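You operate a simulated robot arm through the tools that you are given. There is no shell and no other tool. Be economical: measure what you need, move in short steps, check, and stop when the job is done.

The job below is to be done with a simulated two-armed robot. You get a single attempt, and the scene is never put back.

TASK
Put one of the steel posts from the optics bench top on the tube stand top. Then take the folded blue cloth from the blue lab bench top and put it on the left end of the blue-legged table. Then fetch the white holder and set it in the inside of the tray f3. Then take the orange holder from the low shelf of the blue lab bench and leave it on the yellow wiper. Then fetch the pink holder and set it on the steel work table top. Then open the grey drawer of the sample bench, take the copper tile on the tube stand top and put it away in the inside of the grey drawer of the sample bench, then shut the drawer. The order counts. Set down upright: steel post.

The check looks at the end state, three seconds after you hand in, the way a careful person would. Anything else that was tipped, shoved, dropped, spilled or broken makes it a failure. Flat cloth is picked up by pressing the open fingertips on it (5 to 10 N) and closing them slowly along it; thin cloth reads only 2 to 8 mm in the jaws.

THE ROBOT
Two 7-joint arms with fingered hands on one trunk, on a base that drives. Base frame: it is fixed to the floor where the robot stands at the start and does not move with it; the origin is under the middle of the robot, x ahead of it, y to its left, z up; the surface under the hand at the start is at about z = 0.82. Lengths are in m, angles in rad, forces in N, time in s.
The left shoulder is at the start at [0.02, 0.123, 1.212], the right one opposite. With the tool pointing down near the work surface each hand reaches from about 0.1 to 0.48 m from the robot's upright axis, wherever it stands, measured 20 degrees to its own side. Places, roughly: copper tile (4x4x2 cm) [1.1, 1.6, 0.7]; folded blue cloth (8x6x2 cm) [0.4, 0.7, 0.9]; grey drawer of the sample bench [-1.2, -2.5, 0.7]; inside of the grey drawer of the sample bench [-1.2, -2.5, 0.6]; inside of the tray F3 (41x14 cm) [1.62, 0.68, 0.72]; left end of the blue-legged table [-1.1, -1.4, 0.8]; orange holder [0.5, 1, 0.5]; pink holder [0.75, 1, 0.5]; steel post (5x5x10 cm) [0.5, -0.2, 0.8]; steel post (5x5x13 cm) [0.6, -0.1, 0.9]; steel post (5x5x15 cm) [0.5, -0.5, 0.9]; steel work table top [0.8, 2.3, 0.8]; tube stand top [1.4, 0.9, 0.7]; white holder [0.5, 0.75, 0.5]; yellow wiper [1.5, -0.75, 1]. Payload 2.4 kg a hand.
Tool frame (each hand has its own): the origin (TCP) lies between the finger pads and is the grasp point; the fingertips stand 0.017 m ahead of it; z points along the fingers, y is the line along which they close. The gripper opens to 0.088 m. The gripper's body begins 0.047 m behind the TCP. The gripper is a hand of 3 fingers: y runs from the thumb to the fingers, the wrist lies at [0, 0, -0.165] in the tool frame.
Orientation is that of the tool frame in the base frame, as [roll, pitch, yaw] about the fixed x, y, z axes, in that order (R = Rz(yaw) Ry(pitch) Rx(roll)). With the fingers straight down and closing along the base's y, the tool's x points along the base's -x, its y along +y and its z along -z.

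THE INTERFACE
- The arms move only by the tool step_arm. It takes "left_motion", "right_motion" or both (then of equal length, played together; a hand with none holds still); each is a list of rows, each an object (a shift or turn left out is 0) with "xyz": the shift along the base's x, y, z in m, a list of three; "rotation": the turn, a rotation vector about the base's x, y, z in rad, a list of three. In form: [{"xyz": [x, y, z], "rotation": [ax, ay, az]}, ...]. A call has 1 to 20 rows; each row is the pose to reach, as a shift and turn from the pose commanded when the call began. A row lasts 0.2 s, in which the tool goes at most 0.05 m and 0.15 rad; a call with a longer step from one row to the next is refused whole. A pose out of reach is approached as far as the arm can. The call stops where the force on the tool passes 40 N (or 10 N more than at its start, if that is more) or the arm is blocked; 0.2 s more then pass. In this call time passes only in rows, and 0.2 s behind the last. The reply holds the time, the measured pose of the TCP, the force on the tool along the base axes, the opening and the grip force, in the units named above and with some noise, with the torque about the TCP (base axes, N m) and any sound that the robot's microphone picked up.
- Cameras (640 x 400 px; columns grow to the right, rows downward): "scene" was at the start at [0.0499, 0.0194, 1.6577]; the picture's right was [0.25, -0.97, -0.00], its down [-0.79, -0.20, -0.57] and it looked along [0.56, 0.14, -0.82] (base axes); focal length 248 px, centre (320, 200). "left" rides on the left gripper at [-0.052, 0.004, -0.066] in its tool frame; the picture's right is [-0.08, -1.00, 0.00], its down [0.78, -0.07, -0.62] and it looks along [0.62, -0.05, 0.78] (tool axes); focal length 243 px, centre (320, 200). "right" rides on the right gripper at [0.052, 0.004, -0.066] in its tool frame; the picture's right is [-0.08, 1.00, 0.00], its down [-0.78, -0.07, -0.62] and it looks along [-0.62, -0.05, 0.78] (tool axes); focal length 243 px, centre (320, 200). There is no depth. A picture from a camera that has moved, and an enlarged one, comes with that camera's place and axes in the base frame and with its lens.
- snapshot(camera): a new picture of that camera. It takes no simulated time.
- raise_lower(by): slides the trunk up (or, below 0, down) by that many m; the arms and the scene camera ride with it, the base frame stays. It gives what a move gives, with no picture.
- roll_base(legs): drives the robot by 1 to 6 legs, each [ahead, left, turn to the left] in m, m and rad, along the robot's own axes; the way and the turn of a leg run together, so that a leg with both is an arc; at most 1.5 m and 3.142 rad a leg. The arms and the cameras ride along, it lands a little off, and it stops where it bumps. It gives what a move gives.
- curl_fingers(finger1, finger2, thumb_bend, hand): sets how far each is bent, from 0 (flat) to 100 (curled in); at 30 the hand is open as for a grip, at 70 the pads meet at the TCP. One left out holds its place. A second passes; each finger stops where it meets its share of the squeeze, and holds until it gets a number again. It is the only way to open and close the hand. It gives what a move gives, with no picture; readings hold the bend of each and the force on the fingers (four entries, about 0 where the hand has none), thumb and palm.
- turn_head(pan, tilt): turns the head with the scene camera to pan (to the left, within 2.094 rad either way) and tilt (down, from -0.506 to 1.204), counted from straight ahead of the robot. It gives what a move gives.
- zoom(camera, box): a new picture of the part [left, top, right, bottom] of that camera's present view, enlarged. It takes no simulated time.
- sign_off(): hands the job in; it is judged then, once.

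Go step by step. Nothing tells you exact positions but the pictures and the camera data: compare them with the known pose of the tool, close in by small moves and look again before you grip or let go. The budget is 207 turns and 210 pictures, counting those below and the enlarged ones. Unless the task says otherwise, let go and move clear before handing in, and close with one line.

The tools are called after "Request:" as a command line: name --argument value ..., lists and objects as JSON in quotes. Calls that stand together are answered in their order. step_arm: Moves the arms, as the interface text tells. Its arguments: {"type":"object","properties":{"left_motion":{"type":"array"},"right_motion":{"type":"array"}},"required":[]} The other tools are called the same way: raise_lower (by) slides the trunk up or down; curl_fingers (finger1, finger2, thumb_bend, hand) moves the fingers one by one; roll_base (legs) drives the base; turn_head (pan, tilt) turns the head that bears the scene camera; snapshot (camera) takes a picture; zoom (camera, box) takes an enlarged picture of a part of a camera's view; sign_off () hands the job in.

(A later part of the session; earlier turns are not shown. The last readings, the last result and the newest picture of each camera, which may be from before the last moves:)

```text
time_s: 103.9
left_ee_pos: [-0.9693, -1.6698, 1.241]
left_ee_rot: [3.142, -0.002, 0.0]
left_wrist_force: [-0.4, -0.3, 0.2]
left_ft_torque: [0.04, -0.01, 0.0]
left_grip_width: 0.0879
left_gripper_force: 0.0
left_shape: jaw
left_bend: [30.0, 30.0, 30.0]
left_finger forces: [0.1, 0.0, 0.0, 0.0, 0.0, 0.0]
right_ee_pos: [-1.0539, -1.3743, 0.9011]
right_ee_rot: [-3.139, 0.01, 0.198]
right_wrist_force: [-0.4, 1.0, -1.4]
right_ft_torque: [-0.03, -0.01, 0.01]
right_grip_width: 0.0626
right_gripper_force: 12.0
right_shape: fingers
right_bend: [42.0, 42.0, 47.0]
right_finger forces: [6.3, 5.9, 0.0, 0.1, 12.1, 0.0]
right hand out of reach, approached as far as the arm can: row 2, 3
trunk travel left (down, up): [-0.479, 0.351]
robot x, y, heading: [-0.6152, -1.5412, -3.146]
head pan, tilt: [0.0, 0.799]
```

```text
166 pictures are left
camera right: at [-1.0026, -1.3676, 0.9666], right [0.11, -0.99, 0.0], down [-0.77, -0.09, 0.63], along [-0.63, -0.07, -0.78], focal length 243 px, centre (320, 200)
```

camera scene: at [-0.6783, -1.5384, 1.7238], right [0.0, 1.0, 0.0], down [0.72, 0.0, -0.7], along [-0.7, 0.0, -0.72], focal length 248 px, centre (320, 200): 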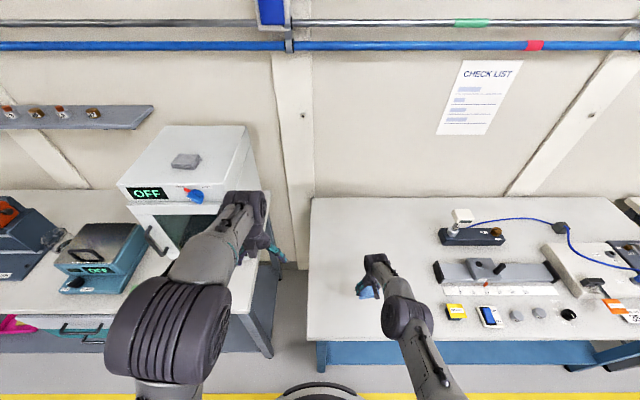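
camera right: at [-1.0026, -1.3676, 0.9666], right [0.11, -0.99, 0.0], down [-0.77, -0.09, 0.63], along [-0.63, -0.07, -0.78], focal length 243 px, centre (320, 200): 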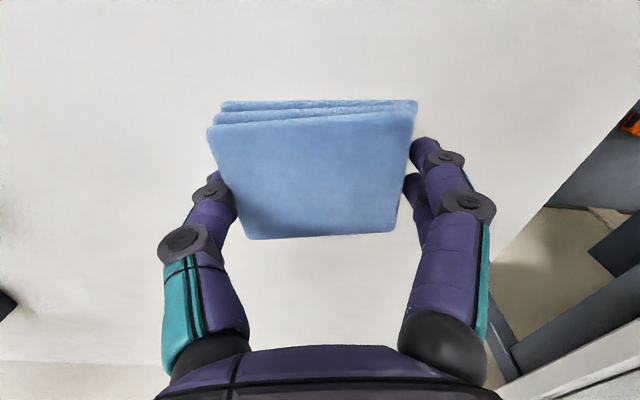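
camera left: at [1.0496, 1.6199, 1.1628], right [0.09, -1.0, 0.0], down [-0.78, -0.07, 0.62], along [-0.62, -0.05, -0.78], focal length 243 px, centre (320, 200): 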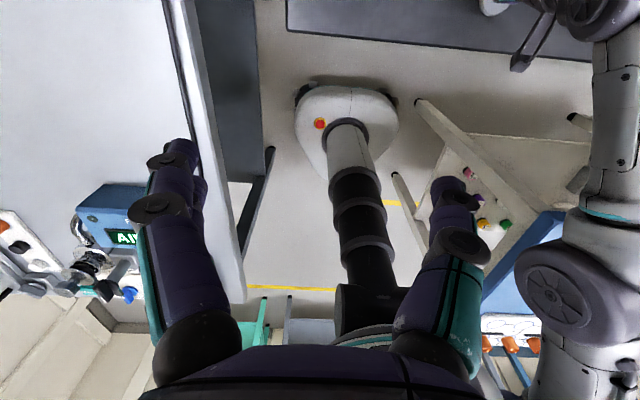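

The cloth is over the empty left end; I lower it with the trunk.

Request:
raise_lower --by -0.05

Request:
raise_lower --by -0.012

Request:
snapshot --camera "right"

```text
time_s: 104.8
left_ee_pos: [-0.9684, -1.6694, 1.1903]
left_ee_rot: [-3.141, -0.001, -0.001]
left_wrist_force: [-0.6, -0.3, -0.2]
left_ft_torque: [0.02, 0.01, -0.02]
left_grip_width: 0.0879
left_gripper_force: 0.1
left_shape: jaw
left_bend: [30.0, 30.0, 30.0]
left_finger forces: [0.1, 0.0, 0.0, 0.0, 0.0, 0.0]
right_ee_pos: [-1.0552, -1.3734, 0.8511]
right_ee_rot: [-3.14, 0.012, 0.196]
right_wrist_force: [1.0, -1.1, -0.4]
right_ft_torque: [-0.03, -0.01, 0.03]
right_grip_width: 0.0626
right_gripper_force: 12.1
right_shape: fingers
right_bend: [42.0, 42.0, 47.0]
right_finger forces: [6.3, 5.8, 0.0, 0.0, 12.1, 0.1]
trunk travel left (down, up): [-0.429, 0.401]
robot x, y, heading: [-0.6169, -1.5408, -3.142]
head pan, tilt: [0.0, 0.799]
```

```text
time_s: 105.4
left_ee_pos: [-0.9696, -1.6702, 1.1782]
left_ee_rot: [3.141, 0.0, 0.001]
left_wrist_force: [0.4, -0.7, 0.6]
left_ft_torque: [-0.01, 0.03, 0.01]
left_grip_width: 0.0878
left_gripper_force: 0.1
left_shape: jaw
left_bend: [30.0, 30.0, 30.0]
left_finger forces: [0.0, 0.0, 0.1, 0.0, 0.0, 0.0]
right_ee_pos: [-1.0564, -1.3748, 0.8391]
right_ee_rot: [-3.14, 0.014, 0.197]
right_wrist_force: [-0.3, -0.4, -0.3]
right_ft_torque: [0.01, 0.01, 0.02]
right_grip_width: 0.0625
right_gripper_force: 12.3
right_shape: fingers
right_bend: [42.0, 42.0, 47.0]
right_finger forces: [6.3, 5.8, 0.1, 0.1, 12.1, 0.0]
trunk travel left (down, up): [-0.417, 0.413]
robot x, y, heading: [-0.6172, -1.5397, -3.14]
head pan, tilt: [0.0, 0.799]
```

```text
165 pictures are left
camera right: at [-1.0026, -1.3675, 0.9049], right [0.11, -0.99, 0.0], down [-0.77, -0.09, 0.63], along [-0.63, -0.07, -0.78], focal length 243 px, centre (320, 200)
```

right: 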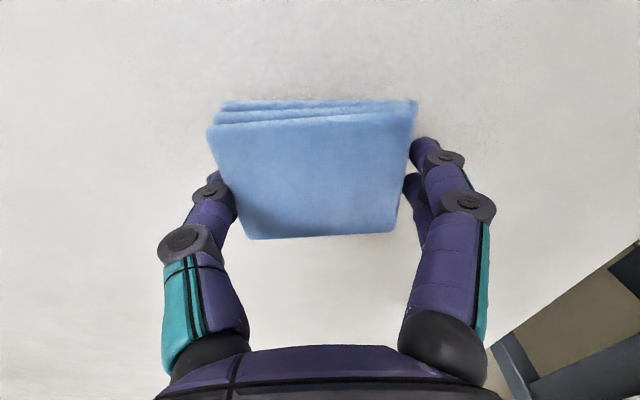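

Request:
raise_lower --by -0.008

Request:
raise_lower --by -0.006

Request:
raise_lower --by -0.006

Request:
snapshot --camera "right"

```text
time_s: 106.0
left_ee_pos: [-0.9689, -1.6685, 1.17]
left_ee_rot: [-3.141, 0.0, 0.001]
left_wrist_force: [0.8, -0.2, 0.1]
left_ft_torque: [0.0, 0.02, -0.01]
left_grip_width: 0.0879
left_gripper_force: 0.1
left_shape: jaw
left_bend: [30.0, 30.0, 30.0]
left_finger forces: [0.1, 0.0, 0.0, 0.0, 0.0, 0.0]
right_ee_pos: [-1.0553, -1.3732, 0.8315]
right_ee_rot: [-3.14, 0.011, 0.198]
right_wrist_force: [-0.3, -0.1, -1.2]
right_ft_torque: [-0.01, -0.01, -0.01]
right_grip_width: 0.0625
right_gripper_force: 13.1
right_shape: fingers
right_bend: [42.0, 42.0, 47.0]
right_finger forces: [6.3, 5.7, 0.0, 0.0, 12.1, 0.0]
trunk travel left (down, up): [-0.409, 0.421]
robot x, y, heading: [-0.6152, -1.5401, -3.144]
head pan, tilt: [0.0, 0.799]
```

```text
time_s: 106.6
left_ee_pos: [-0.9685, -1.6705, 1.1638]
left_ee_rot: [-3.141, 0.0, 0.0]
left_wrist_force: [-0.6, 1.0, 0.4]
left_ft_torque: [0.0, -0.01, 0.01]
left_grip_width: 0.0882
left_gripper_force: 0.1
left_shape: jaw
left_bend: [30.0, 30.0, 30.0]
left_finger forces: [0.0, 0.0, 0.0, 0.0, 0.0, 0.0]
right_ee_pos: [-1.0548, -1.3732, 0.8253]
right_ee_rot: [-3.14, 0.012, 0.197]
right_wrist_force: [1.3, 1.0, 2.1]
right_ft_torque: [-0.04, 0.0, 0.02]
right_grip_width: 0.0624
right_gripper_force: 12.1
right_shape: fingers
right_bend: [42.0, 42.0, 47.0]
right_finger forces: [5.9, 5.9, 0.1, 0.0, 12.3, 0.1]
trunk travel left (down, up): [-0.403, 0.427]
robot x, y, heading: [-0.6233, -1.5411, -3.14]
head pan, tilt: [0.0, 0.799]
```

```text
time_s: 107.1
left_ee_pos: [-0.9679, -1.6708, 1.1592]
left_ee_rot: [3.141, 0.001, 0.0]
left_wrist_force: [-0.4, 0.0, -0.6]
left_ft_torque: [-0.02, 0.0, -0.01]
left_grip_width: 0.0879
left_gripper_force: 0.1
left_shape: jaw
left_bend: [30.0, 30.0, 30.0]
left_finger forces: [0.0, 0.0, 0.0, 0.1, 0.0, 0.1]
right_ee_pos: [-1.0542, -1.3735, 0.8211]
right_ee_rot: [-3.139, 0.016, 0.196]
right_wrist_force: [-0.4, -0.5, 25.1]
right_ft_torque: [0.11, 0.01, 0.0]
right_grip_width: 0.0627
right_gripper_force: 14.4
right_shape: fingers
right_bend: [43.0, 43.0, 49.0]
right_finger forces: [6.4, 6.1, 0.0, 0.0, 17.4, 0.1]
trunk travel left (down, up): [-0.397, 0.433]
robot x, y, heading: [-0.6125, -1.5366, -3.137]
head pan, tilt: [0.0, 0.799]
```

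```text
164 pictures are left
camera right: at [-1.0024, -1.3679, 0.8867], right [0.11, -0.99, 0.0], down [-0.77, -0.09, 0.63], along [-0.63, -0.07, -0.77], focal length 243 px, centre (320, 200)
```

right: 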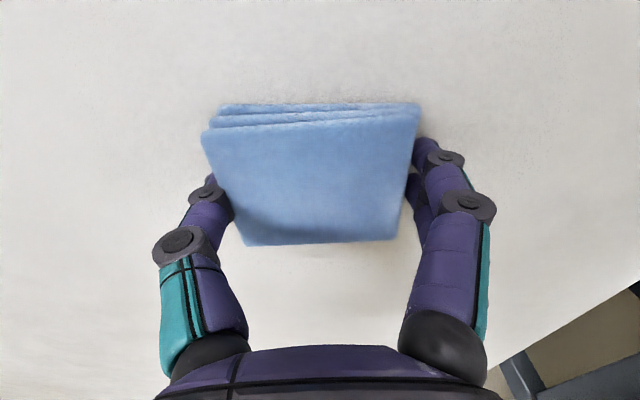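

Contact is made. I open the fingers and lift away.

Request:
raise_lower --by 0.003

Request:
curl_fingers --hand "right" --finger1 30 --finger2 30 --thumb_bend 30

Request:
raise_lower --by 0.18

Request:
snapshot --camera "right"

Request:
turn_head --pan 0.5 --tilt 0.6

Request:
snapshot --camera "scene"

```text
time_s: 107.6
left_ee_pos: [-0.9694, -1.6715, 1.1615]
left_ee_rot: [-3.141, -0.001, 0.001]
left_wrist_force: [-1.3, -0.4, 0.3]
left_ft_torque: [-0.01, 0.02, 0.02]
left_grip_width: 0.0878
left_gripper_force: 0.0
left_shape: jaw
left_bend: [30.0, 30.0, 30.0]
left_finger forces: [0.1, 0.0, 0.0, 0.0, 0.0, 0.0]
right_ee_pos: [-1.0549, -1.3743, 0.8221]
right_ee_rot: [-3.14, 0.013, 0.198]
right_wrist_force: [-3.9, -0.2, 12.2]
right_ft_torque: [0.05, 0.08, -0.04]
right_grip_width: 0.0627
right_gripper_force: 12.9
right_shape: fingers
right_bend: [43.0, 43.0, 49.0]
right_finger forces: [5.9, 5.6, 0.1, 0.1, 15.0, 0.1]
trunk travel left (down, up): [-0.4, 0.43]
robot x, y, heading: [-0.6157, -1.5404, -3.145]
head pan, tilt: [0.0, 0.799]
```

```text
time_s: 108.6
left_ee_pos: [-0.9692, -1.6692, 1.1608]
left_ee_rot: [-3.14, -0.001, -0.001]
left_wrist_force: [-0.6, 0.3, -0.6]
left_ft_torque: [0.0, -0.01, -0.01]
left_grip_width: 0.0878
left_gripper_force: 0.0
left_shape: jaw
left_bend: [30.0, 30.0, 30.0]
left_finger forces: [0.0, 0.0, 0.1, 0.1, 0.0, 0.0]
right_ee_pos: [-1.0548, -1.3738, 0.8232]
right_ee_rot: [-3.14, 0.011, 0.198]
right_wrist_force: [-0.5, -0.7, 0.2]
right_ft_torque: [0.02, 0.0, 0.02]
right_grip_width: 0.084
right_gripper_force: 0.1
right_shape: fingers
right_bend: [30.0, 30.0, 30.0]
right_finger forces: [0.1, 0.1, 0.1, 0.0, 0.0, 0.1]
trunk travel left (down, up): [-0.4, 0.43]
robot x, y, heading: [-0.6142, -1.5422, -3.137]
head pan, tilt: [0.0, 0.799]
```

```text
time_s: 110.6
left_ee_pos: [-0.9688, -1.67, 1.3395]
left_ee_rot: [-3.141, 0.0, 0.0]
left_wrist_force: [0.0, -0.1, 0.2]
left_ft_torque: [0.01, 0.0, 0.01]
left_grip_width: 0.088
left_gripper_force: 0.0
left_shape: jaw
left_bend: [30.0, 30.0, 30.0]
left_finger forces: [0.0, 0.0, 0.0, 0.0, 0.1, 0.0]
right_ee_pos: [-1.0553, -1.3735, 1.002]
right_ee_rot: [-3.139, 0.011, 0.197]
right_wrist_force: [-0.5, 0.2, 0.4]
right_ft_torque: [-0.03, 0.02, -0.01]
right_grip_width: 0.084
right_gripper_force: 0.1
right_shape: fingers
right_bend: [30.0, 30.0, 30.0]
right_finger forces: [0.0, 0.0, 0.0, 0.0, 0.1, 0.1]
trunk travel left (down, up): [-0.58, 0.25]
robot x, y, heading: [-0.6164, -1.5395, -3.138]
head pan, tilt: [0.0, 0.799]
```

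```text
163 pictures are left
camera right: at [-1.0027, -1.3674, 1.0678], right [0.11, -0.99, 0.0], down [-0.77, -0.09, 0.63], along [-0.63, -0.07, -0.78], focal length 243 px, centre (320, 200)
```

right: 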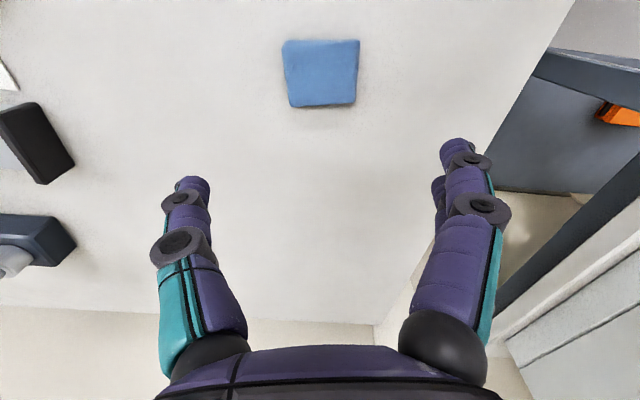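

```text
time_s: 111.6
left_ee_pos: [-0.9702, -1.6711, 1.3416]
left_ee_rot: [-3.139, 0.0, 0.0]
left_wrist_force: [0.0, -0.1, -0.5]
left_ft_torque: [-0.02, 0.0, 0.03]
left_grip_width: 0.0876
left_gripper_force: 0.0
left_shape: jaw
left_bend: [30.0, 30.0, 30.0]
left_finger forces: [0.0, 0.0, 0.0, 0.0, 0.0, 0.0]
right_ee_pos: [-1.0542, -1.3738, 1.0024]
right_ee_rot: [-3.139, 0.011, 0.196]
right_wrist_force: [-0.1, 0.1, 0.5]
right_ft_torque: [0.02, 0.01, 0.0]
right_grip_width: 0.0845
right_gripper_force: 0.0
right_shape: fingers
right_bend: [30.0, 30.0, 30.0]
right_finger forces: [0.0, 0.0, 0.0, 0.0, 0.0, 0.0]
trunk travel left (down, up): [-0.58, 0.25]
robot x, y, heading: [-0.6153, -1.5418, -3.14]
head pan, tilt: [0.499, 0.6]
```

```text
162 pictures are left
camera scene: at [-0.675, -1.5806, 1.8416], right [-0.48, 0.88, 0.0], down [0.5, 0.27, -0.82], along [-0.72, -0.39, -0.57], focal length 248 px, centre (320, 200)
```

scene: 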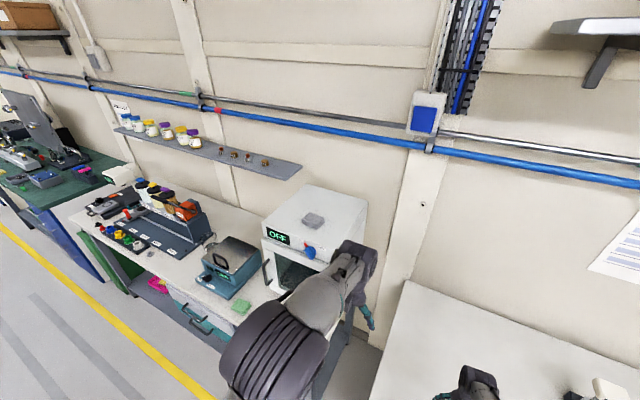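

The cloth lies on the left end. Next the white holder: I return to the blue bench, stand back a bit and look under it from a low height.

Request:
roll_base --legs '[[-0.32, 0, 0], [0, 0, -1.57], [0, 0, -1.57], [-0.1, 1.2, 0], [0, 1.2, 0]]'

Request:
raise_lower --by -0.5

Request:
turn_head --pan 0.0 --tilt 0.65

Request:
snapshot --camera "scene"

```text
time_s: 132.8
left_ee_pos: [-0.04, 1.0066, 1.3414]
left_ee_rot: [-3.141, -0.001, -3.14]
left_wrist_force: [-1.4, -1.2, -0.1]
left_ft_torque: [0.0, 0.02, -0.03]
left_grip_width: 0.088
left_gripper_force: 0.0
left_shape: jaw
left_bend: [30.0, 30.0, 30.0]
left_finger forces: [0.0, 0.1, 0.0, 0.0, 0.0, 0.0]
right_ee_pos: [0.0446, 0.7105, 1.0026]
right_ee_rot: [-3.14, 0.013, -2.945]
right_wrist_force: [-0.6, 0.0, -0.3]
right_ft_torque: [-0.02, 0.02, -0.02]
right_grip_width: 0.084
right_gripper_force: 0.3
right_shape: fingers
right_bend: [30.0, 30.0, 30.0]
right_finger forces: [0.0, 0.0, 0.0, 0.0, 0.0, 0.1]
trunk travel left (down, up): [-0.58, 0.25]
robot x, y, heading: [-0.3961, 0.8748, 0.008]
head pan, tilt: [0.499, 0.6]
```

```text
refused: -0.5 is not a number from -0.4 to 0.4
```

```text
time_s: 133.7
left_ee_pos: [-0.0407, 1.0067, 1.3409]
left_ee_rot: [-3.14, 0.0, -3.141]
left_wrist_force: [-0.3, 0.6, 0.4]
left_ft_torque: [-0.01, -0.02, 0.03]
left_grip_width: 0.0879
left_gripper_force: 0.0
left_shape: jaw
left_bend: [30.0, 30.0, 30.0]
left_finger forces: [0.1, 0.1, 0.0, 0.0, 0.1, 0.1]
right_ee_pos: [0.0461, 0.7105, 1.0017]
right_ee_rot: [-3.139, 0.012, -2.942]
right_wrist_force: [-0.1, 0.2, 0.8]
right_ft_torque: [0.02, 0.03, -0.05]
right_grip_width: 0.0841
right_gripper_force: 0.0
right_shape: fingers
right_bend: [30.0, 30.0, 30.0]
right_finger forces: [0.1, 0.1, 0.0, 0.0, 0.0, 0.0]
trunk travel left (down, up): [-0.58, 0.25]
robot x, y, heading: [-0.392, 0.8755, 0.006]
head pan, tilt: [0.0, 0.649]
```

```text
161 pictures are left
camera scene: at [-0.3266, 0.8774, 1.8374], right [0.0, -1.0, 0.0], down [-0.6, 0.0, -0.8], along [0.8, 0.0, -0.6], focal length 248 px, centre (320, 200)
```

scene: 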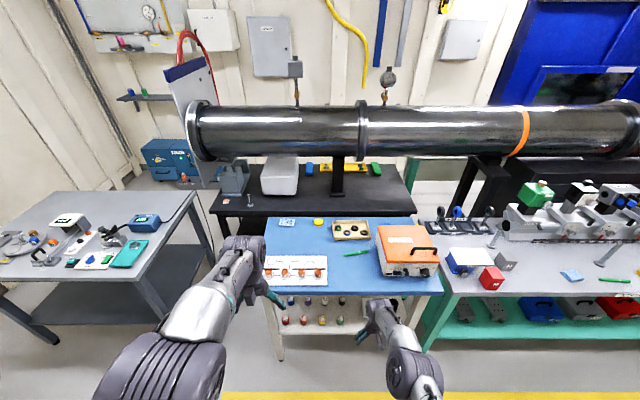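

Request:
raise_lower --by -0.4

Request:
turn_head --pan -0.05 --tilt 0.6

Request:
snapshot --camera "scene"

Request:
zoom --camera "scene" --box '[240, 180, 480, 330]'

```text
time_s: 137.6
left_ee_pos: [-0.0417, 1.0062, 0.942]
left_ee_rot: [3.141, 0.001, -3.138]
left_wrist_force: [-0.2, -0.8, 0.9]
left_ft_torque: [0.01, 0.0, -0.01]
left_grip_width: 0.0881
left_gripper_force: 0.0
left_shape: jaw
left_bend: [30.0, 30.0, 30.0]
left_finger forces: [0.0, 0.0, 0.0, 0.0, 0.0, 0.0]
right_ee_pos: [0.0451, 0.7101, 0.6014]
right_ee_rot: [-3.139, 0.013, -2.942]
right_wrist_force: [0.7, -0.8, 0.0]
right_ft_torque: [0.05, -0.02, -0.02]
right_grip_width: 0.0838
right_gripper_force: 0.0
right_shape: fingers
right_bend: [30.0, 30.0, 30.0]
right_finger forces: [0.0, 0.0, 0.0, 0.0, 0.1, 0.1]
trunk travel left (down, up): [-0.18, 0.65]
robot x, y, heading: [-0.3919, 0.8739, -0.0]
head pan, tilt: [0.0, 0.649]
```

```text
time_s: 138.2
left_ee_pos: [-0.0407, 1.0062, 0.9414]
left_ee_rot: [3.141, 0.001, -3.14]
left_wrist_force: [0.3, 0.3, -0.3]
left_ft_torque: [0.0, -0.01, 0.01]
left_grip_width: 0.0878
left_gripper_force: 0.1
left_shape: jaw
left_bend: [30.0, 30.0, 30.0]
left_finger forces: [0.1, 0.1, 0.0, 0.0, 0.1, 0.0]
right_ee_pos: [0.0455, 0.71, 0.6023]
right_ee_rot: [-3.141, 0.011, -2.943]
right_wrist_force: [-0.2, 0.3, -0.3]
right_ft_torque: [0.02, -0.03, 0.0]
right_grip_width: 0.0839
right_gripper_force: 0.1
right_shape: fingers
right_bend: [30.0, 30.0, 30.0]
right_finger forces: [0.0, 0.0, 0.0, 0.0, 0.1, 0.1]
trunk travel left (down, up): [-0.18, 0.65]
robot x, y, heading: [-0.3956, 0.8744, 0.001]
head pan, tilt: [-0.051, 0.6]
```

```text
160 pictures are left
camera scene: at [-0.3252, 0.8728, 1.4417], right [-0.05, -1.0, 0.0], down [-0.56, 0.03, -0.82], along [0.82, -0.04, -0.57], focal length 248 px, centre (320, 200)
```

scene: 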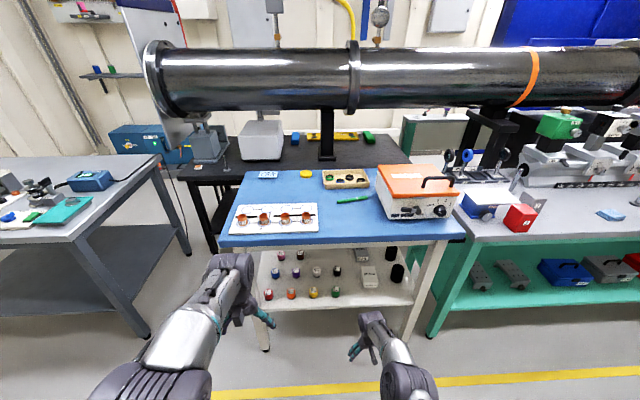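

```text
2.67 times, centred on (360, 255) of scene
camera zoom: at [-0.3252, 0.8728, 1.4417], right [-0.05, -1.0, 0.0], down [-0.56, 0.03, -0.82], along [0.82, -0.04, -0.57], focal length 661 px, centre (213, 53)
```

zoom: 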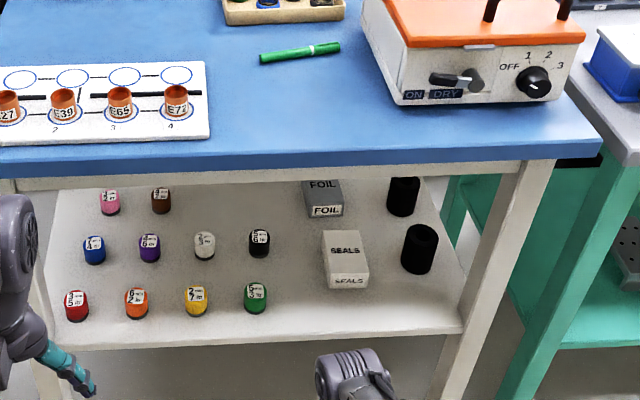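

I see the holders: front row red, orange, yellow, green; second row blue, purple, white, black; third row pink, brown. White is at about [0.46, 0.85, 0.46]; I lower further, pitch the right hand forward by 45° and line up.

Request:
roll_base --legs '[[0, 0.12, 0]]'

Request:
raise_lower --by -0.05

Request:
step_arm --right_motion '[{"xyz": [-0.02, 0, 0.02], "rotation": [0, 0, -0.1]}, {"xyz": [-0.04, 0, 0.04], "rotation": [0, 0, -0.2]}]'

Request:
step_arm --right_motion '[{"xyz": [0, 0, 0], "rotation": [0, -0.14, 0]}, {"xyz": [0, 0, 0], "rotation": [0, -0.28, 0]}, {"xyz": [0, 0, 0], "rotation": [0, -0.42, 0]}, {"xyz": [0, 0, 0], "rotation": [0, -0.56, 0]}, {"xyz": [0, 0, 0], "rotation": [0, -0.7, 0]}, {"xyz": [0, 0, 0], "rotation": [0, -0.78, 0]}]'

Request:
snapshot --camera "right"

Request:
snapshot --camera "scene"

```text
time_s: 139.4
left_ee_pos: [-0.0415, 1.1264, 0.9409]
left_ee_rot: [3.142, 0.001, -3.139]
left_wrist_force: [-0.7, 0.0, 1.0]
left_ft_torque: [-0.03, -0.03, -0.03]
left_grip_width: 0.0879
left_gripper_force: 0.1
left_shape: jaw
left_bend: [30.0, 30.0, 30.0]
left_finger forces: [0.0, 0.0, 0.1, 0.1, 0.0, 0.1]
right_ee_pos: [0.0452, 0.8309, 0.602]
right_ee_rot: [-3.141, 0.012, -2.943]
right_wrist_force: [-0.1, -1.1, -0.4]
right_ft_torque: [0.0, 0.0, 0.0]
right_grip_width: 0.0841
right_gripper_force: 0.1
right_shape: fingers
right_bend: [30.0, 30.0, 30.0]
right_finger forces: [0.0, 0.0, 0.0, 0.1, 0.0, 0.0]
trunk travel left (down, up): [-0.18, 0.65]
robot x, y, heading: [-0.3915, 0.9955, 0.006]
head pan, tilt: [-0.051, 0.6]
```

```text
time_s: 140.3
left_ee_pos: [-0.0408, 1.1265, 0.891]
left_ee_rot: [3.141, 0.001, -3.14]
left_wrist_force: [-0.3, -0.2, 0.1]
left_ft_torque: [0.0, 0.0, 0.03]
left_grip_width: 0.088
left_gripper_force: 0.0
left_shape: jaw
left_bend: [30.0, 30.0, 30.0]
left_finger forces: [0.0, 0.0, 0.0, 0.0, 0.1, 0.1]
right_ee_pos: [0.0444, 0.8316, 0.552]
right_ee_rot: [-3.139, 0.013, -2.943]
right_wrist_force: [1.0, -0.6, -0.2]
right_ft_torque: [0.01, -0.01, 0.03]
right_grip_width: 0.084
right_gripper_force: 0.0
right_shape: fingers
right_bend: [30.0, 30.0, 30.0]
right_finger forces: [0.0, 0.1, 0.0, 0.0, 0.0, 0.0]
trunk travel left (down, up): [-0.13, 0.7]
robot x, y, heading: [-0.3937, 0.9986, 0.003]
head pan, tilt: [-0.051, 0.6]
```

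```text
time_s: 140.9
left_ee_pos: [-0.0419, 1.1272, 0.891]
left_ee_rot: [3.14, -0.001, -3.14]
left_wrist_force: [-0.5, -0.1, -0.4]
left_ft_torque: [0.01, -0.04, -0.01]
left_grip_width: 0.0879
left_gripper_force: 0.1
left_shape: jaw
left_bend: [30.0, 30.0, 30.0]
left_finger forces: [0.0, 0.0, 0.1, 0.0, 0.0, 0.0]
right_ee_pos: [0.0059, 0.8306, 0.5922]
right_ee_rot: [-3.14, 0.013, 3.137]
right_wrist_force: [0.4, -0.8, 0.6]
right_ft_torque: [-0.01, 0.04, -0.01]
right_grip_width: 0.0839
right_gripper_force: 0.0
right_shape: fingers
right_bend: [30.0, 30.0, 30.0]
right_finger forces: [0.1, 0.0, 0.1, 0.0, 0.0, 0.0]
trunk travel left (down, up): [-0.13, 0.7]
robot x, y, heading: [-0.3929, 1.0004, 0.004]
head pan, tilt: [-0.051, 0.6]
```

```text
time_s: 142.3
left_ee_pos: [-0.0419, 1.1273, 0.8916]
left_ee_rot: [-3.141, -0.001, -3.14]
left_wrist_force: [-0.5, 0.0, -0.2]
left_ft_torque: [-0.03, 0.0, 0.02]
left_grip_width: 0.0878
left_gripper_force: 0.1
left_shape: jaw
left_bend: [30.0, 30.0, 30.0]
left_finger forces: [0.0, 0.1, 0.1, 0.1, 0.0, 0.0]
right_ee_pos: [0.0046, 0.8304, 0.5923]
right_ee_rot: [-3.14, 0.795, 3.138]
right_wrist_force: [1.0, -0.7, -0.3]
right_ft_torque: [0.02, 0.0, 0.02]
right_grip_width: 0.0841
right_gripper_force: 0.1
right_shape: fingers
right_bend: [30.0, 30.0, 30.0]
right_finger forces: [0.1, 0.1, 0.0, 0.1, 0.0, 0.1]
trunk travel left (down, up): [-0.13, 0.7]
robot x, y, heading: [-0.3959, 0.9956, 0.003]
head pan, tilt: [-0.051, 0.6]
```

```text
158 pictures are left
camera right: at [-0.0787, 0.8356, 0.6019], right [0.06, 1.0, 0.06], down [0.1, -0.07, 0.99], along [0.99, -0.05, -0.11], focal length 243 px, centre (320, 200)
```

right: 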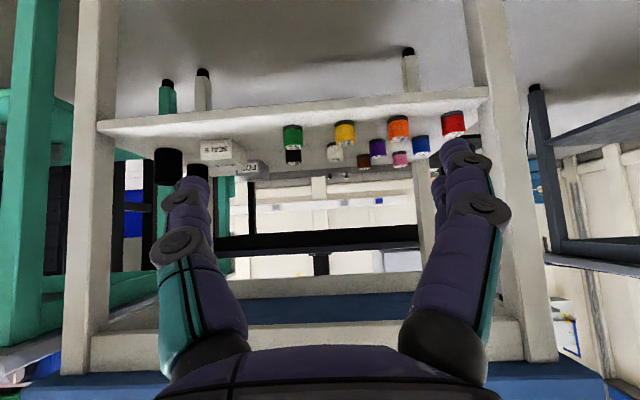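

```text
157 pictures are left
camera scene: at [-0.3256, 0.9935, 1.3917], right [-0.05, -1.0, 0.0], down [-0.56, 0.03, -0.82], along [0.82, -0.04, -0.57], focal length 248 px, centre (320, 200)
```

scene: 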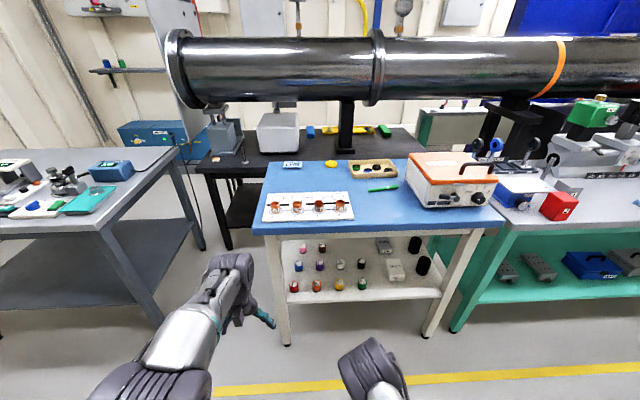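

White holder is at about [0.475, 0.85, 0.44] on a shelf at z≈0.42. I lower the hand a bit and drive in toward the bench.

Request:
step_arm --right_motion '[{"xyz": [0, 0.01, -0.04]}]'

Request:
roll_base --legs '[[0.25, 0, 0], [0.11, 0, 0]]'

Request:
snapshot --camera "right"

Request:
snapshot --camera "scene"

```text
time_s: 142.8
left_ee_pos: [-0.0427, 1.1274, 0.8904]
left_ee_rot: [-3.141, -0.001, -3.14]
left_wrist_force: [0.7, -0.1, -0.2]
left_ft_torque: [-0.01, 0.02, 0.01]
left_grip_width: 0.0878
left_gripper_force: 0.1
left_shape: jaw
left_bend: [30.0, 30.0, 30.0]
left_finger forces: [0.1, 0.1, 0.0, 0.0, 0.0, 0.0]
right_ee_pos: [0.004, 0.841, 0.5534]
right_ee_rot: [-3.142, 0.793, -3.141]
right_wrist_force: [-0.1, 0.2, -0.6]
right_ft_torque: [-0.04, 0.04, -0.02]
right_grip_width: 0.084
right_gripper_force: 0.1
right_shape: fingers
right_bend: [30.0, 30.0, 30.0]
right_finger forces: [0.1, 0.0, 0.0, 0.0, 0.0, 0.0]
trunk travel left (down, up): [-0.13, 0.7]
robot x, y, heading: [-0.3944, 0.9936, -0.001]
head pan, tilt: [-0.051, 0.6]
```

```text
time_s: 145.4
left_ee_pos: [0.3166, 1.1277, 0.8912]
left_ee_rot: [-3.141, -0.001, -3.141]
left_wrist_force: [-0.9, 0.3, 0.3]
left_ft_torque: [0.02, 0.01, -0.03]
left_grip_width: 0.0877
left_gripper_force: 0.1
left_shape: jaw
left_bend: [30.0, 30.0, 30.0]
left_finger forces: [0.0, 0.0, 0.0, 0.0, 0.0, 0.1]
right_ee_pos: [0.363, 0.842, 0.5519]
right_ee_rot: [-3.139, 0.791, 3.139]
right_wrist_force: [0.0, 0.5, -0.3]
right_ft_torque: [-0.05, -0.01, 0.01]
right_grip_width: 0.0843
right_gripper_force: 0.0
right_shape: fingers
right_bend: [30.0, 30.0, 30.0]
right_finger forces: [0.0, 0.1, 0.0, 0.0, 0.1, 0.0]
trunk travel left (down, up): [-0.13, 0.7]
robot x, y, heading: [-0.0316, 0.998, 0.002]
head pan, tilt: [-0.051, 0.6]
```

```text
156 pictures are left
camera right: at [0.2791, 0.8467, 0.5624], right [0.06, 1.0, 0.06], down [0.11, -0.07, 0.99], along [0.99, -0.06, -0.11], focal length 243 px, centre (320, 200)
```

right: 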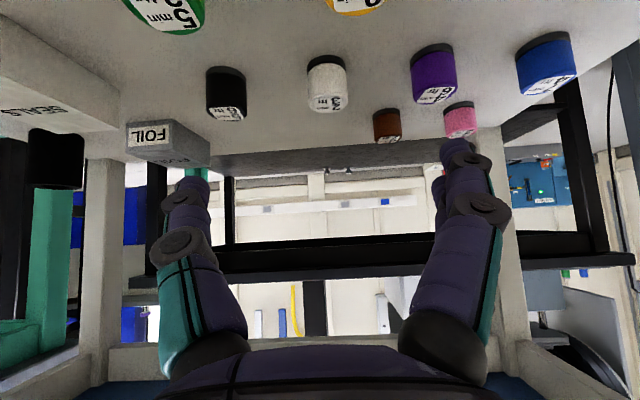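

```text
155 pictures are left
camera scene: at [0.0337, 0.9943, 1.3916], right [-0.05, -1.0, 0.0], down [-0.56, 0.03, -0.82], along [0.82, -0.04, -0.57], focal length 248 px, centre (320, 200)
```

scene: 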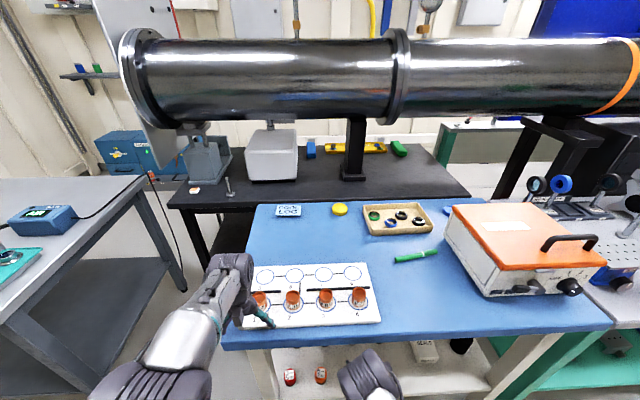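

The left fingers hover close to the cups on the bench, so I raise the left hand first. Then I approach the white holder along the tool axis.

Request:
step_arm --left_motion '[{"xyz": [0, 0, 0.04]}, {"xyz": [-0.03, 0, 0.08]}, {"xyz": [-0.06, 0, 0.11]}, {"xyz": [-0.1, 0, 0.13]}]' --right_motion '[{"xyz": [0.02, 0.002, -0.019]}, {"xyz": [0.04, 0.005, -0.038]}, {"xyz": [0.06, 0.006, -0.057]}, {"xyz": [0.075, 0.006, -0.07]}]'

Request:
snapshot --camera "right"

```text
time_s: 146.4
left_ee_pos: [0.2565, 1.1359, 1.034]
left_ee_rot: [-3.14, -0.001, -3.141]
left_wrist_force: [-1.0, -0.9, -0.3]
left_ft_torque: [0.0, -0.03, 0.0]
left_grip_width: 0.0879
left_gripper_force: 0.2
left_shape: jaw
left_bend: [30.0, 30.0, 30.0]
left_finger forces: [0.0, 0.0, 0.1, 0.1, 0.0, 0.0]
left hand out of reach, approached as far as the arm can: row 3, 4
right_ee_pos: [0.4359, 0.8476, 0.482]
right_ee_rot: [-3.138, 0.787, 3.138]
right_wrist_force: [0.0, -0.2, -0.1]
right_ft_torque: [0.01, -0.03, 0.01]
right_grip_width: 0.0842
right_gripper_force: 0.1
right_shape: fingers
right_bend: [30.0, 30.0, 30.0]
right_finger forces: [0.1, 0.1, 0.0, 0.0, 0.0, 0.1]
trunk travel left (down, up): [-0.13, 0.7]
robot x, y, heading: [-0.0328, 0.9987, 0.005]
head pan, tilt: [-0.051, 0.6]
```

```text
154 pictures are left
camera right: at [0.3529, 0.8522, 0.4918], right [0.06, 1.0, 0.06], down [0.11, -0.07, 0.99], along [0.99, -0.06, -0.11], focal length 243 px, centre (320, 200)
```

right: 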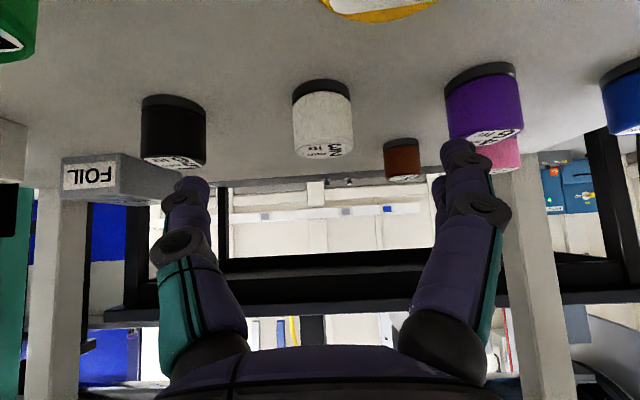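

The holder is about 4 cm wide, its centre nearer [0.503, 0.847, 0.43]. I go on in short steps.

Request:
step_arm --right_motion '[{"xyz": [0.02, 0, -0.014]}, {"xyz": [0.04, 0, -0.028]}, {"xyz": [0.062, 0, -0.043]}]'

Request:
snapshot --camera "right"

```text
time_s: 147.2
left_ee_pos: [0.2578, 1.1372, 1.0334]
left_ee_rot: [3.141, -0.004, -3.139]
left_wrist_force: [-0.3, 0.3, 0.4]
left_ft_torque: [0.03, -0.01, 0.03]
left_grip_width: 0.0878
left_gripper_force: 0.0
left_shape: jaw
left_bend: [30.0, 30.0, 30.0]
left_finger forces: [0.0, 0.0, 0.0, 0.0, 0.0, 0.0]
right_ee_pos: [0.4449, 0.8466, 0.4906]
right_ee_rot: [-3.141, 0.791, 3.139]
right_wrist_force: [0.5, -0.5, -0.9]
right_ft_torque: [0.01, 0.0, 0.02]
right_grip_width: 0.0842
right_gripper_force: 0.1
right_shape: fingers
right_bend: [30.0, 30.0, 30.0]
right_finger forces: [0.0, 0.1, 0.1, 0.0, 0.0, 0.0]
right hand out of reach, approached as far as the arm can: row 1, 2, 3
trunk travel left (down, up): [-0.13, 0.7]
robot x, y, heading: [-0.0336, 0.9984, 0.002]
head pan, tilt: [-0.051, 0.6]
```

```text
153 pictures are left
camera right: at [0.3608, 0.8508, 0.4997], right [0.06, 1.0, 0.06], down [0.11, -0.07, 0.99], along [0.99, -0.06, -0.11], focal length 243 px, centre (320, 200)
```

right: 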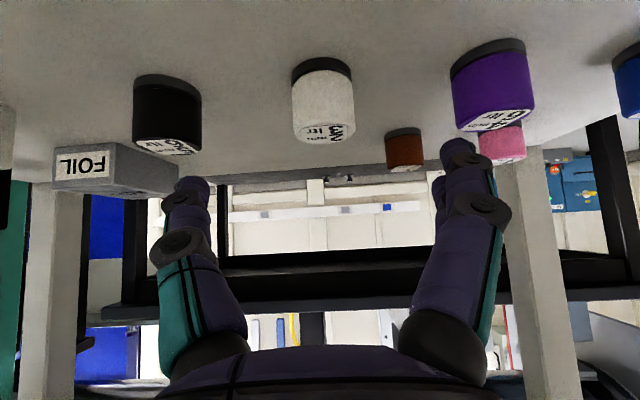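

The arm is at its limit here, so I raise the hand a bit, lower the trunk by 0.12 and retry.

Request:
step_arm --right_motion '[{"xyz": [-0.02, 0, 0.03]}, {"xyz": [-0.04, 0, 0.06]}, {"xyz": [-0.05, 0, 0.1]}]' --left_motion '[{"xyz": [0, 0, 0.03]}, {"xyz": [0, 0, 0.06]}, {"xyz": [0, 0, 0.09]}]'

Request:
raise_lower --by -0.12

Request:
step_arm --right_motion '[{"xyz": [0.03, 0, 0.0]}, {"xyz": [0.05, 0, 0.0]}, {"xyz": [0.07, 0, -0.01]}]'

Request:
snapshot --camera "right"

Request:
snapshot --camera "scene"

```text
time_s: 148.0
left_ee_pos: [0.2562, 1.1365, 1.0945]
left_ee_rot: [3.141, -0.001, -3.138]
left_wrist_force: [-0.2, -0.2, -0.2]
left_ft_torque: [0.04, 0.02, 0.04]
left_grip_width: 0.0881
left_gripper_force: 0.0
left_shape: jaw
left_bend: [30.0, 30.0, 30.0]
left_finger forces: [0.0, 0.1, 0.0, 0.1, 0.1, 0.0]
left hand out of reach, approached as far as the arm can: row 3
right_ee_pos: [0.3937, 0.8451, 0.5912]
right_ee_rot: [3.138, 0.791, 3.139]
right_wrist_force: [0.8, 0.1, 0.4]
right_ft_torque: [0.03, 0.0, 0.02]
right_grip_width: 0.0844
right_gripper_force: 0.0
right_shape: fingers
right_bend: [30.0, 30.0, 30.0]
right_finger forces: [0.0, 0.0, 0.0, 0.1, 0.1, 0.0]
trunk travel left (down, up): [-0.13, 0.7]
robot x, y, heading: [-0.0372, 0.9978, 0.001]
head pan, tilt: [-0.051, 0.6]
```

```text
time_s: 149.5
left_ee_pos: [0.2567, 1.1365, 0.9728]
left_ee_rot: [-3.141, -0.001, -3.139]
left_wrist_force: [-0.3, -1.1, 0.9]
left_ft_torque: [0.0, 0.02, 0.0]
left_grip_width: 0.0879
left_gripper_force: 0.1
left_shape: jaw
left_bend: [30.0, 30.0, 30.0]
left_finger forces: [0.0, 0.0, 0.0, 0.0, 0.0, 0.0]
right_ee_pos: [0.3939, 0.8453, 0.4705]
right_ee_rot: [-3.138, 0.792, 3.137]
right_wrist_force: [0.7, 0.2, 0.0]
right_ft_torque: [-0.01, 0.01, 0.01]
right_grip_width: 0.0844
right_gripper_force: 0.1
right_shape: fingers
right_bend: [30.0, 30.0, 30.0]
right_finger forces: [0.0, 0.1, 0.0, 0.0, 0.0, 0.0]
trunk travel left (down, up): [-0.01, 0.82]
robot x, y, heading: [-0.0333, 0.998, 0.004]
head pan, tilt: [-0.051, 0.6]
```

```text
time_s: 150.3
left_ee_pos: [0.2572, 1.136, 0.9725]
left_ee_rot: [-3.141, -0.001, -3.14]
left_wrist_force: [0.9, -0.9, -0.4]
left_ft_torque: [-0.04, -0.03, 0.0]
left_grip_width: 0.0878
left_gripper_force: 0.0
left_shape: jaw
left_bend: [30.0, 30.0, 30.0]
left_finger forces: [0.1, 0.0, 0.1, 0.0, 0.1, 0.1]
right_ee_pos: [0.4654, 0.8449, 0.4601]
right_ee_rot: [-3.139, 0.79, 3.138]
right_wrist_force: [0.5, 1.0, -1.0]
right_ft_torque: [0.02, -0.01, 0.02]
right_grip_width: 0.0845
right_gripper_force: 0.1
right_shape: fingers
right_bend: [30.0, 30.0, 30.0]
right_finger forces: [0.1, 0.0, 0.0, 0.0, 0.0, 0.1]
trunk travel left (down, up): [-0.01, 0.82]
robot x, y, heading: [-0.035, 0.9944, -0.005]
head pan, tilt: [-0.051, 0.6]
```

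```text
152 pictures are left
camera right: at [0.3809, 0.8496, 0.4706], right [0.06, 1.0, 0.06], down [0.11, -0.07, 0.99], along [0.99, -0.06, -0.11], focal length 243 px, centre (320, 200)
```

right: 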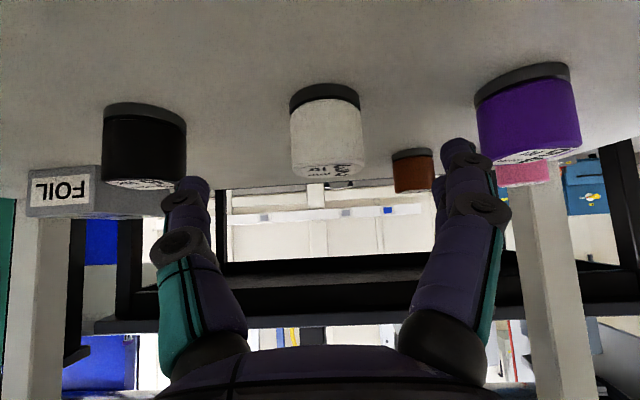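

```text
151 pictures are left
camera scene: at [0.0335, 0.9943, 1.2717], right [-0.05, -1.0, 0.0], down [-0.56, 0.03, -0.82], along [0.82, -0.04, -0.57], focal length 248 px, centre (320, 200)
```

scene: 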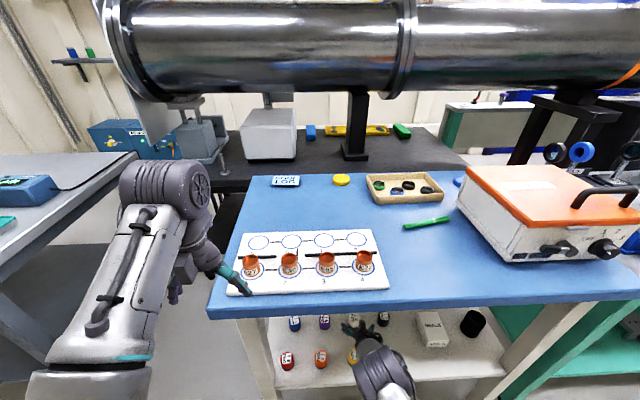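

Now within reach. I advance the last 4 cm onto the white holder.

Request:
step_arm --right_motion '[{"xyz": [0.014, 0.002, -0.008]}, {"xyz": [0.028, 0.003, -0.016]}, {"xyz": [0.042, 0.003, -0.023]}]'

Request:
snapshot --camera "right"

```text
time_s: 151.1
left_ee_pos: [0.2566, 1.1358, 0.9727]
left_ee_rot: [3.14, 0.001, -3.141]
left_wrist_force: [-0.2, -0.8, 0.5]
left_ft_torque: [-0.04, -0.01, 0.0]
left_grip_width: 0.0879
left_gripper_force: 0.1
left_shape: jaw
left_bend: [30.0, 30.0, 30.0]
left_finger forces: [0.0, 0.1, 0.0, 0.0, 0.1, 0.0]
right_ee_pos: [0.4973, 0.8441, 0.4408]
right_ee_rot: [-3.139, 0.789, 3.141]
right_wrist_force: [0.7, -0.8, 0.0]
right_ft_torque: [-0.04, 0.0, 0.0]
right_grip_width: 0.0845
right_gripper_force: 0.0
right_shape: fingers
right_bend: [30.0, 30.0, 30.0]
right_finger forces: [0.0, 0.1, 0.0, 0.0, 0.0, 0.1]
right hand out of reach, approached as far as the arm can: row 3
trunk travel left (down, up): [-0.01, 0.82]
robot x, y, heading: [-0.0364, 0.9972, 0.006]
head pan, tilt: [-0.051, 0.6]
```

```text
150 pictures are left
camera right: at [0.4136, 0.8493, 0.4512], right [0.06, 1.0, 0.06], down [0.11, -0.07, 0.99], along [0.99, -0.06, -0.11], focal length 243 px, centre (320, 200)
```

right: 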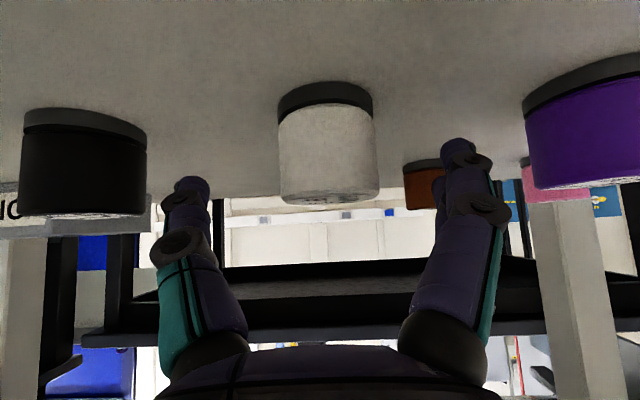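

The holder is centred under the hand now but the pads sit at its rim; I roll 2 cm forward to gain reach and go 1 cm lower.

Request:
roll_base --legs '[[0.02, 0, 0]]'

Request:
step_arm --right_motion '[{"xyz": [-0.01, 0.003, -0.005]}, {"xyz": [-0.019, 0.004, -0.011]}]'

Request:
snapshot --camera "right"

```text
time_s: 151.8
left_ee_pos: [0.2756, 1.1352, 0.9736]
left_ee_rot: [-3.14, -0.001, -3.139]
left_wrist_force: [-0.1, 0.4, -0.3]
left_ft_torque: [0.03, 0.02, -0.02]
left_grip_width: 0.088
left_gripper_force: 0.1
left_shape: jaw
left_bend: [30.0, 30.0, 30.0]
left_finger forces: [0.1, 0.0, 0.1, 0.1, 0.0, 0.1]
right_ee_pos: [0.5171, 0.8438, 0.4424]
right_ee_rot: [-3.14, 0.792, 3.138]
right_wrist_force: [-0.1, 0.7, -0.1]
right_ft_torque: [-0.01, 0.02, -0.01]
right_grip_width: 0.0845
right_gripper_force: 0.1
right_shape: fingers
right_bend: [30.0, 30.0, 30.0]
right_finger forces: [0.1, 0.0, 0.1, 0.1, 0.0, 0.0]
trunk travel left (down, up): [-0.01, 0.82]
robot x, y, heading: [-0.0151, 0.9957, 0.004]
head pan, tilt: [-0.051, 0.6]
```

```text
time_s: 152.6
left_ee_pos: [0.2758, 1.1365, 0.9725]
left_ee_rot: [-3.141, 0.003, -3.139]
left_wrist_force: [-0.6, -1.4, -0.5]
left_ft_torque: [0.03, -0.02, 0.0]
left_grip_width: 0.088
left_gripper_force: 0.2
left_shape: jaw
left_bend: [30.0, 30.0, 30.0]
left_finger forces: [0.0, 0.1, 0.1, 0.1, 0.0, 0.1]
right_ee_pos: [0.5014, 0.8481, 0.4384]
right_ee_rot: [3.141, 0.807, -3.142]
right_wrist_force: [0.5, -0.8, 17.1]
right_ft_torque: [0.13, 1.75, 0.12]
right_grip_width: 0.0843
right_gripper_force: 0.1
right_shape: fingers
right_bend: [30.0, 30.0, 30.0]
right_finger forces: [0.0, 0.1, 0.0, 0.1, 0.0, 0.1]
trunk travel left (down, up): [-0.01, 0.82]
robot x, y, heading: [-0.0138, 0.9972, 0.006]
head pan, tilt: [-0.051, 0.6]
stopped in row 2 (right hand): the force on the tool passed its limit at 43 N (the readings are from after the stop); the commanded pose is now the measured one
```

```text
149 pictures are left
camera right: at [0.4196, 0.8539, 0.4459], right [0.06, 1.0, 0.06], down [0.09, -0.07, 0.99], along [0.99, -0.05, -0.09], focal length 243 px, centre (320, 200)
```

right: 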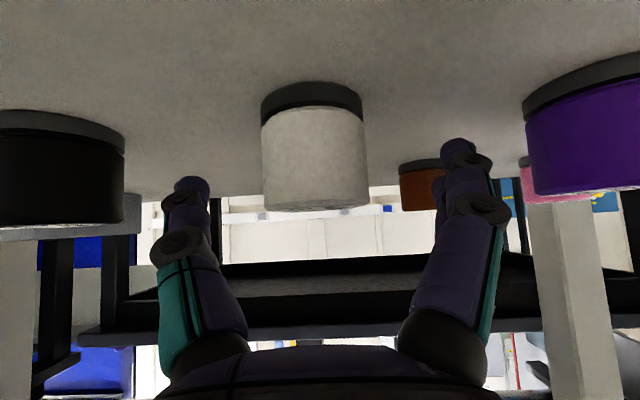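

Something behind the fingertips (the low-hanging camera side, near the yellow holder) touched. I back straight up, tilt the hand steeper so that side clears, and look.

Request:
step_arm --right_motion '[{"xyz": [0, 0, 0.02]}, {"xyz": [0, 0, 0.045]}]'

Request:
step_arm --right_motion '[{"xyz": [0, 0, 0], "rotation": [0, 0.14, 0]}, {"xyz": [0, 0, 0], "rotation": [0, 0.28, 0]}, {"xyz": [0, 0, 0], "rotation": [0, 0.42, 0]}, {"xyz": [0, 0, 0], "rotation": [0, 0.5, 0]}]'

Request:
snapshot --camera "right"

Request:
snapshot --camera "scene"

```text
time_s: 153.2
left_ee_pos: [0.2762, 1.1364, 0.9732]
left_ee_rot: [-3.141, 0.0, -3.14]
left_wrist_force: [0.3, -0.2, 0.1]
left_ft_torque: [0.04, 0.01, -0.03]
left_grip_width: 0.0879
left_gripper_force: 0.1
left_shape: jaw
left_bend: [30.0, 30.0, 30.0]
left_finger forces: [0.0, 0.0, 0.0, 0.0, 0.0, 0.0]
right_ee_pos: [0.5026, 0.8484, 0.4794]
right_ee_rot: [3.14, 0.801, 3.14]
right_wrist_force: [0.2, 0.3, -0.1]
right_ft_torque: [-0.02, 0.03, 0.01]
right_grip_width: 0.0843
right_gripper_force: 0.1
right_shape: fingers
right_bend: [30.0, 30.0, 30.0]
right_finger forces: [0.0, 0.0, 0.1, 0.0, 0.1, 0.0]
trunk travel left (down, up): [-0.01, 0.82]
robot x, y, heading: [-0.0165, 0.9974, 0.005]
head pan, tilt: [-0.051, 0.6]
```

```text
time_s: 154.2
left_ee_pos: [0.2765, 1.1355, 0.9739]
left_ee_rot: [-3.14, 0.0, -3.137]
left_wrist_force: [0.8, -0.6, -0.3]
left_ft_torque: [-0.02, 0.02, 0.02]
left_grip_width: 0.0878
left_gripper_force: 0.1
left_shape: jaw
left_bend: [30.0, 30.0, 30.0]
left_finger forces: [0.0, 0.1, 0.0, 0.0, 0.0, 0.0]
right_ee_pos: [0.4846, 0.8453, 0.4781]
right_ee_rot: [3.14, 0.299, 3.139]
right_wrist_force: [0.2, 1.0, 0.2]
right_ft_torque: [0.03, 0.0, -0.01]
right_grip_width: 0.0843
right_gripper_force: 0.1
right_shape: fingers
right_bend: [30.0, 30.0, 30.0]
right_finger forces: [0.1, 0.0, 0.0, 0.0, 0.1, 0.0]
right hand out of reach, approached as far as the arm can: row 3, 4
trunk travel left (down, up): [-0.01, 0.82]
robot x, y, heading: [-0.0137, 1.0018, 0.002]
head pan, tilt: [-0.051, 0.6]
```

```text
148 pictures are left
camera right: at [0.4147, 0.8512, 0.5262], right [0.08, 1.0, 0.03], down [0.56, -0.07, 0.82], along [0.82, -0.05, -0.57], focal length 243 px, centre (320, 200)
```

right: 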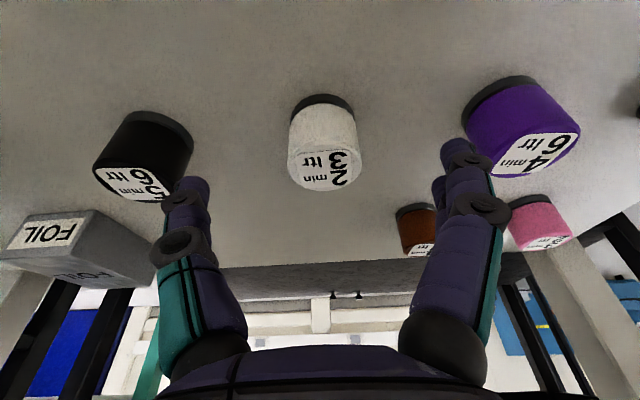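

```text
147 pictures are left
camera scene: at [0.0538, 0.9943, 1.2717], right [-0.05, -1.0, 0.0], down [-0.56, 0.03, -0.82], along [0.82, -0.04, -0.57], focal length 248 px, centre (320, 200)
```

scene: 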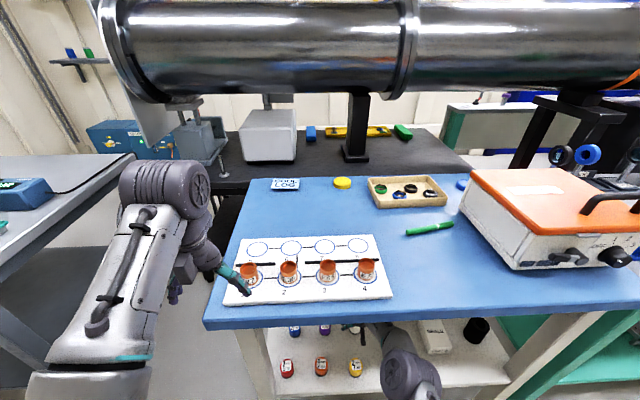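

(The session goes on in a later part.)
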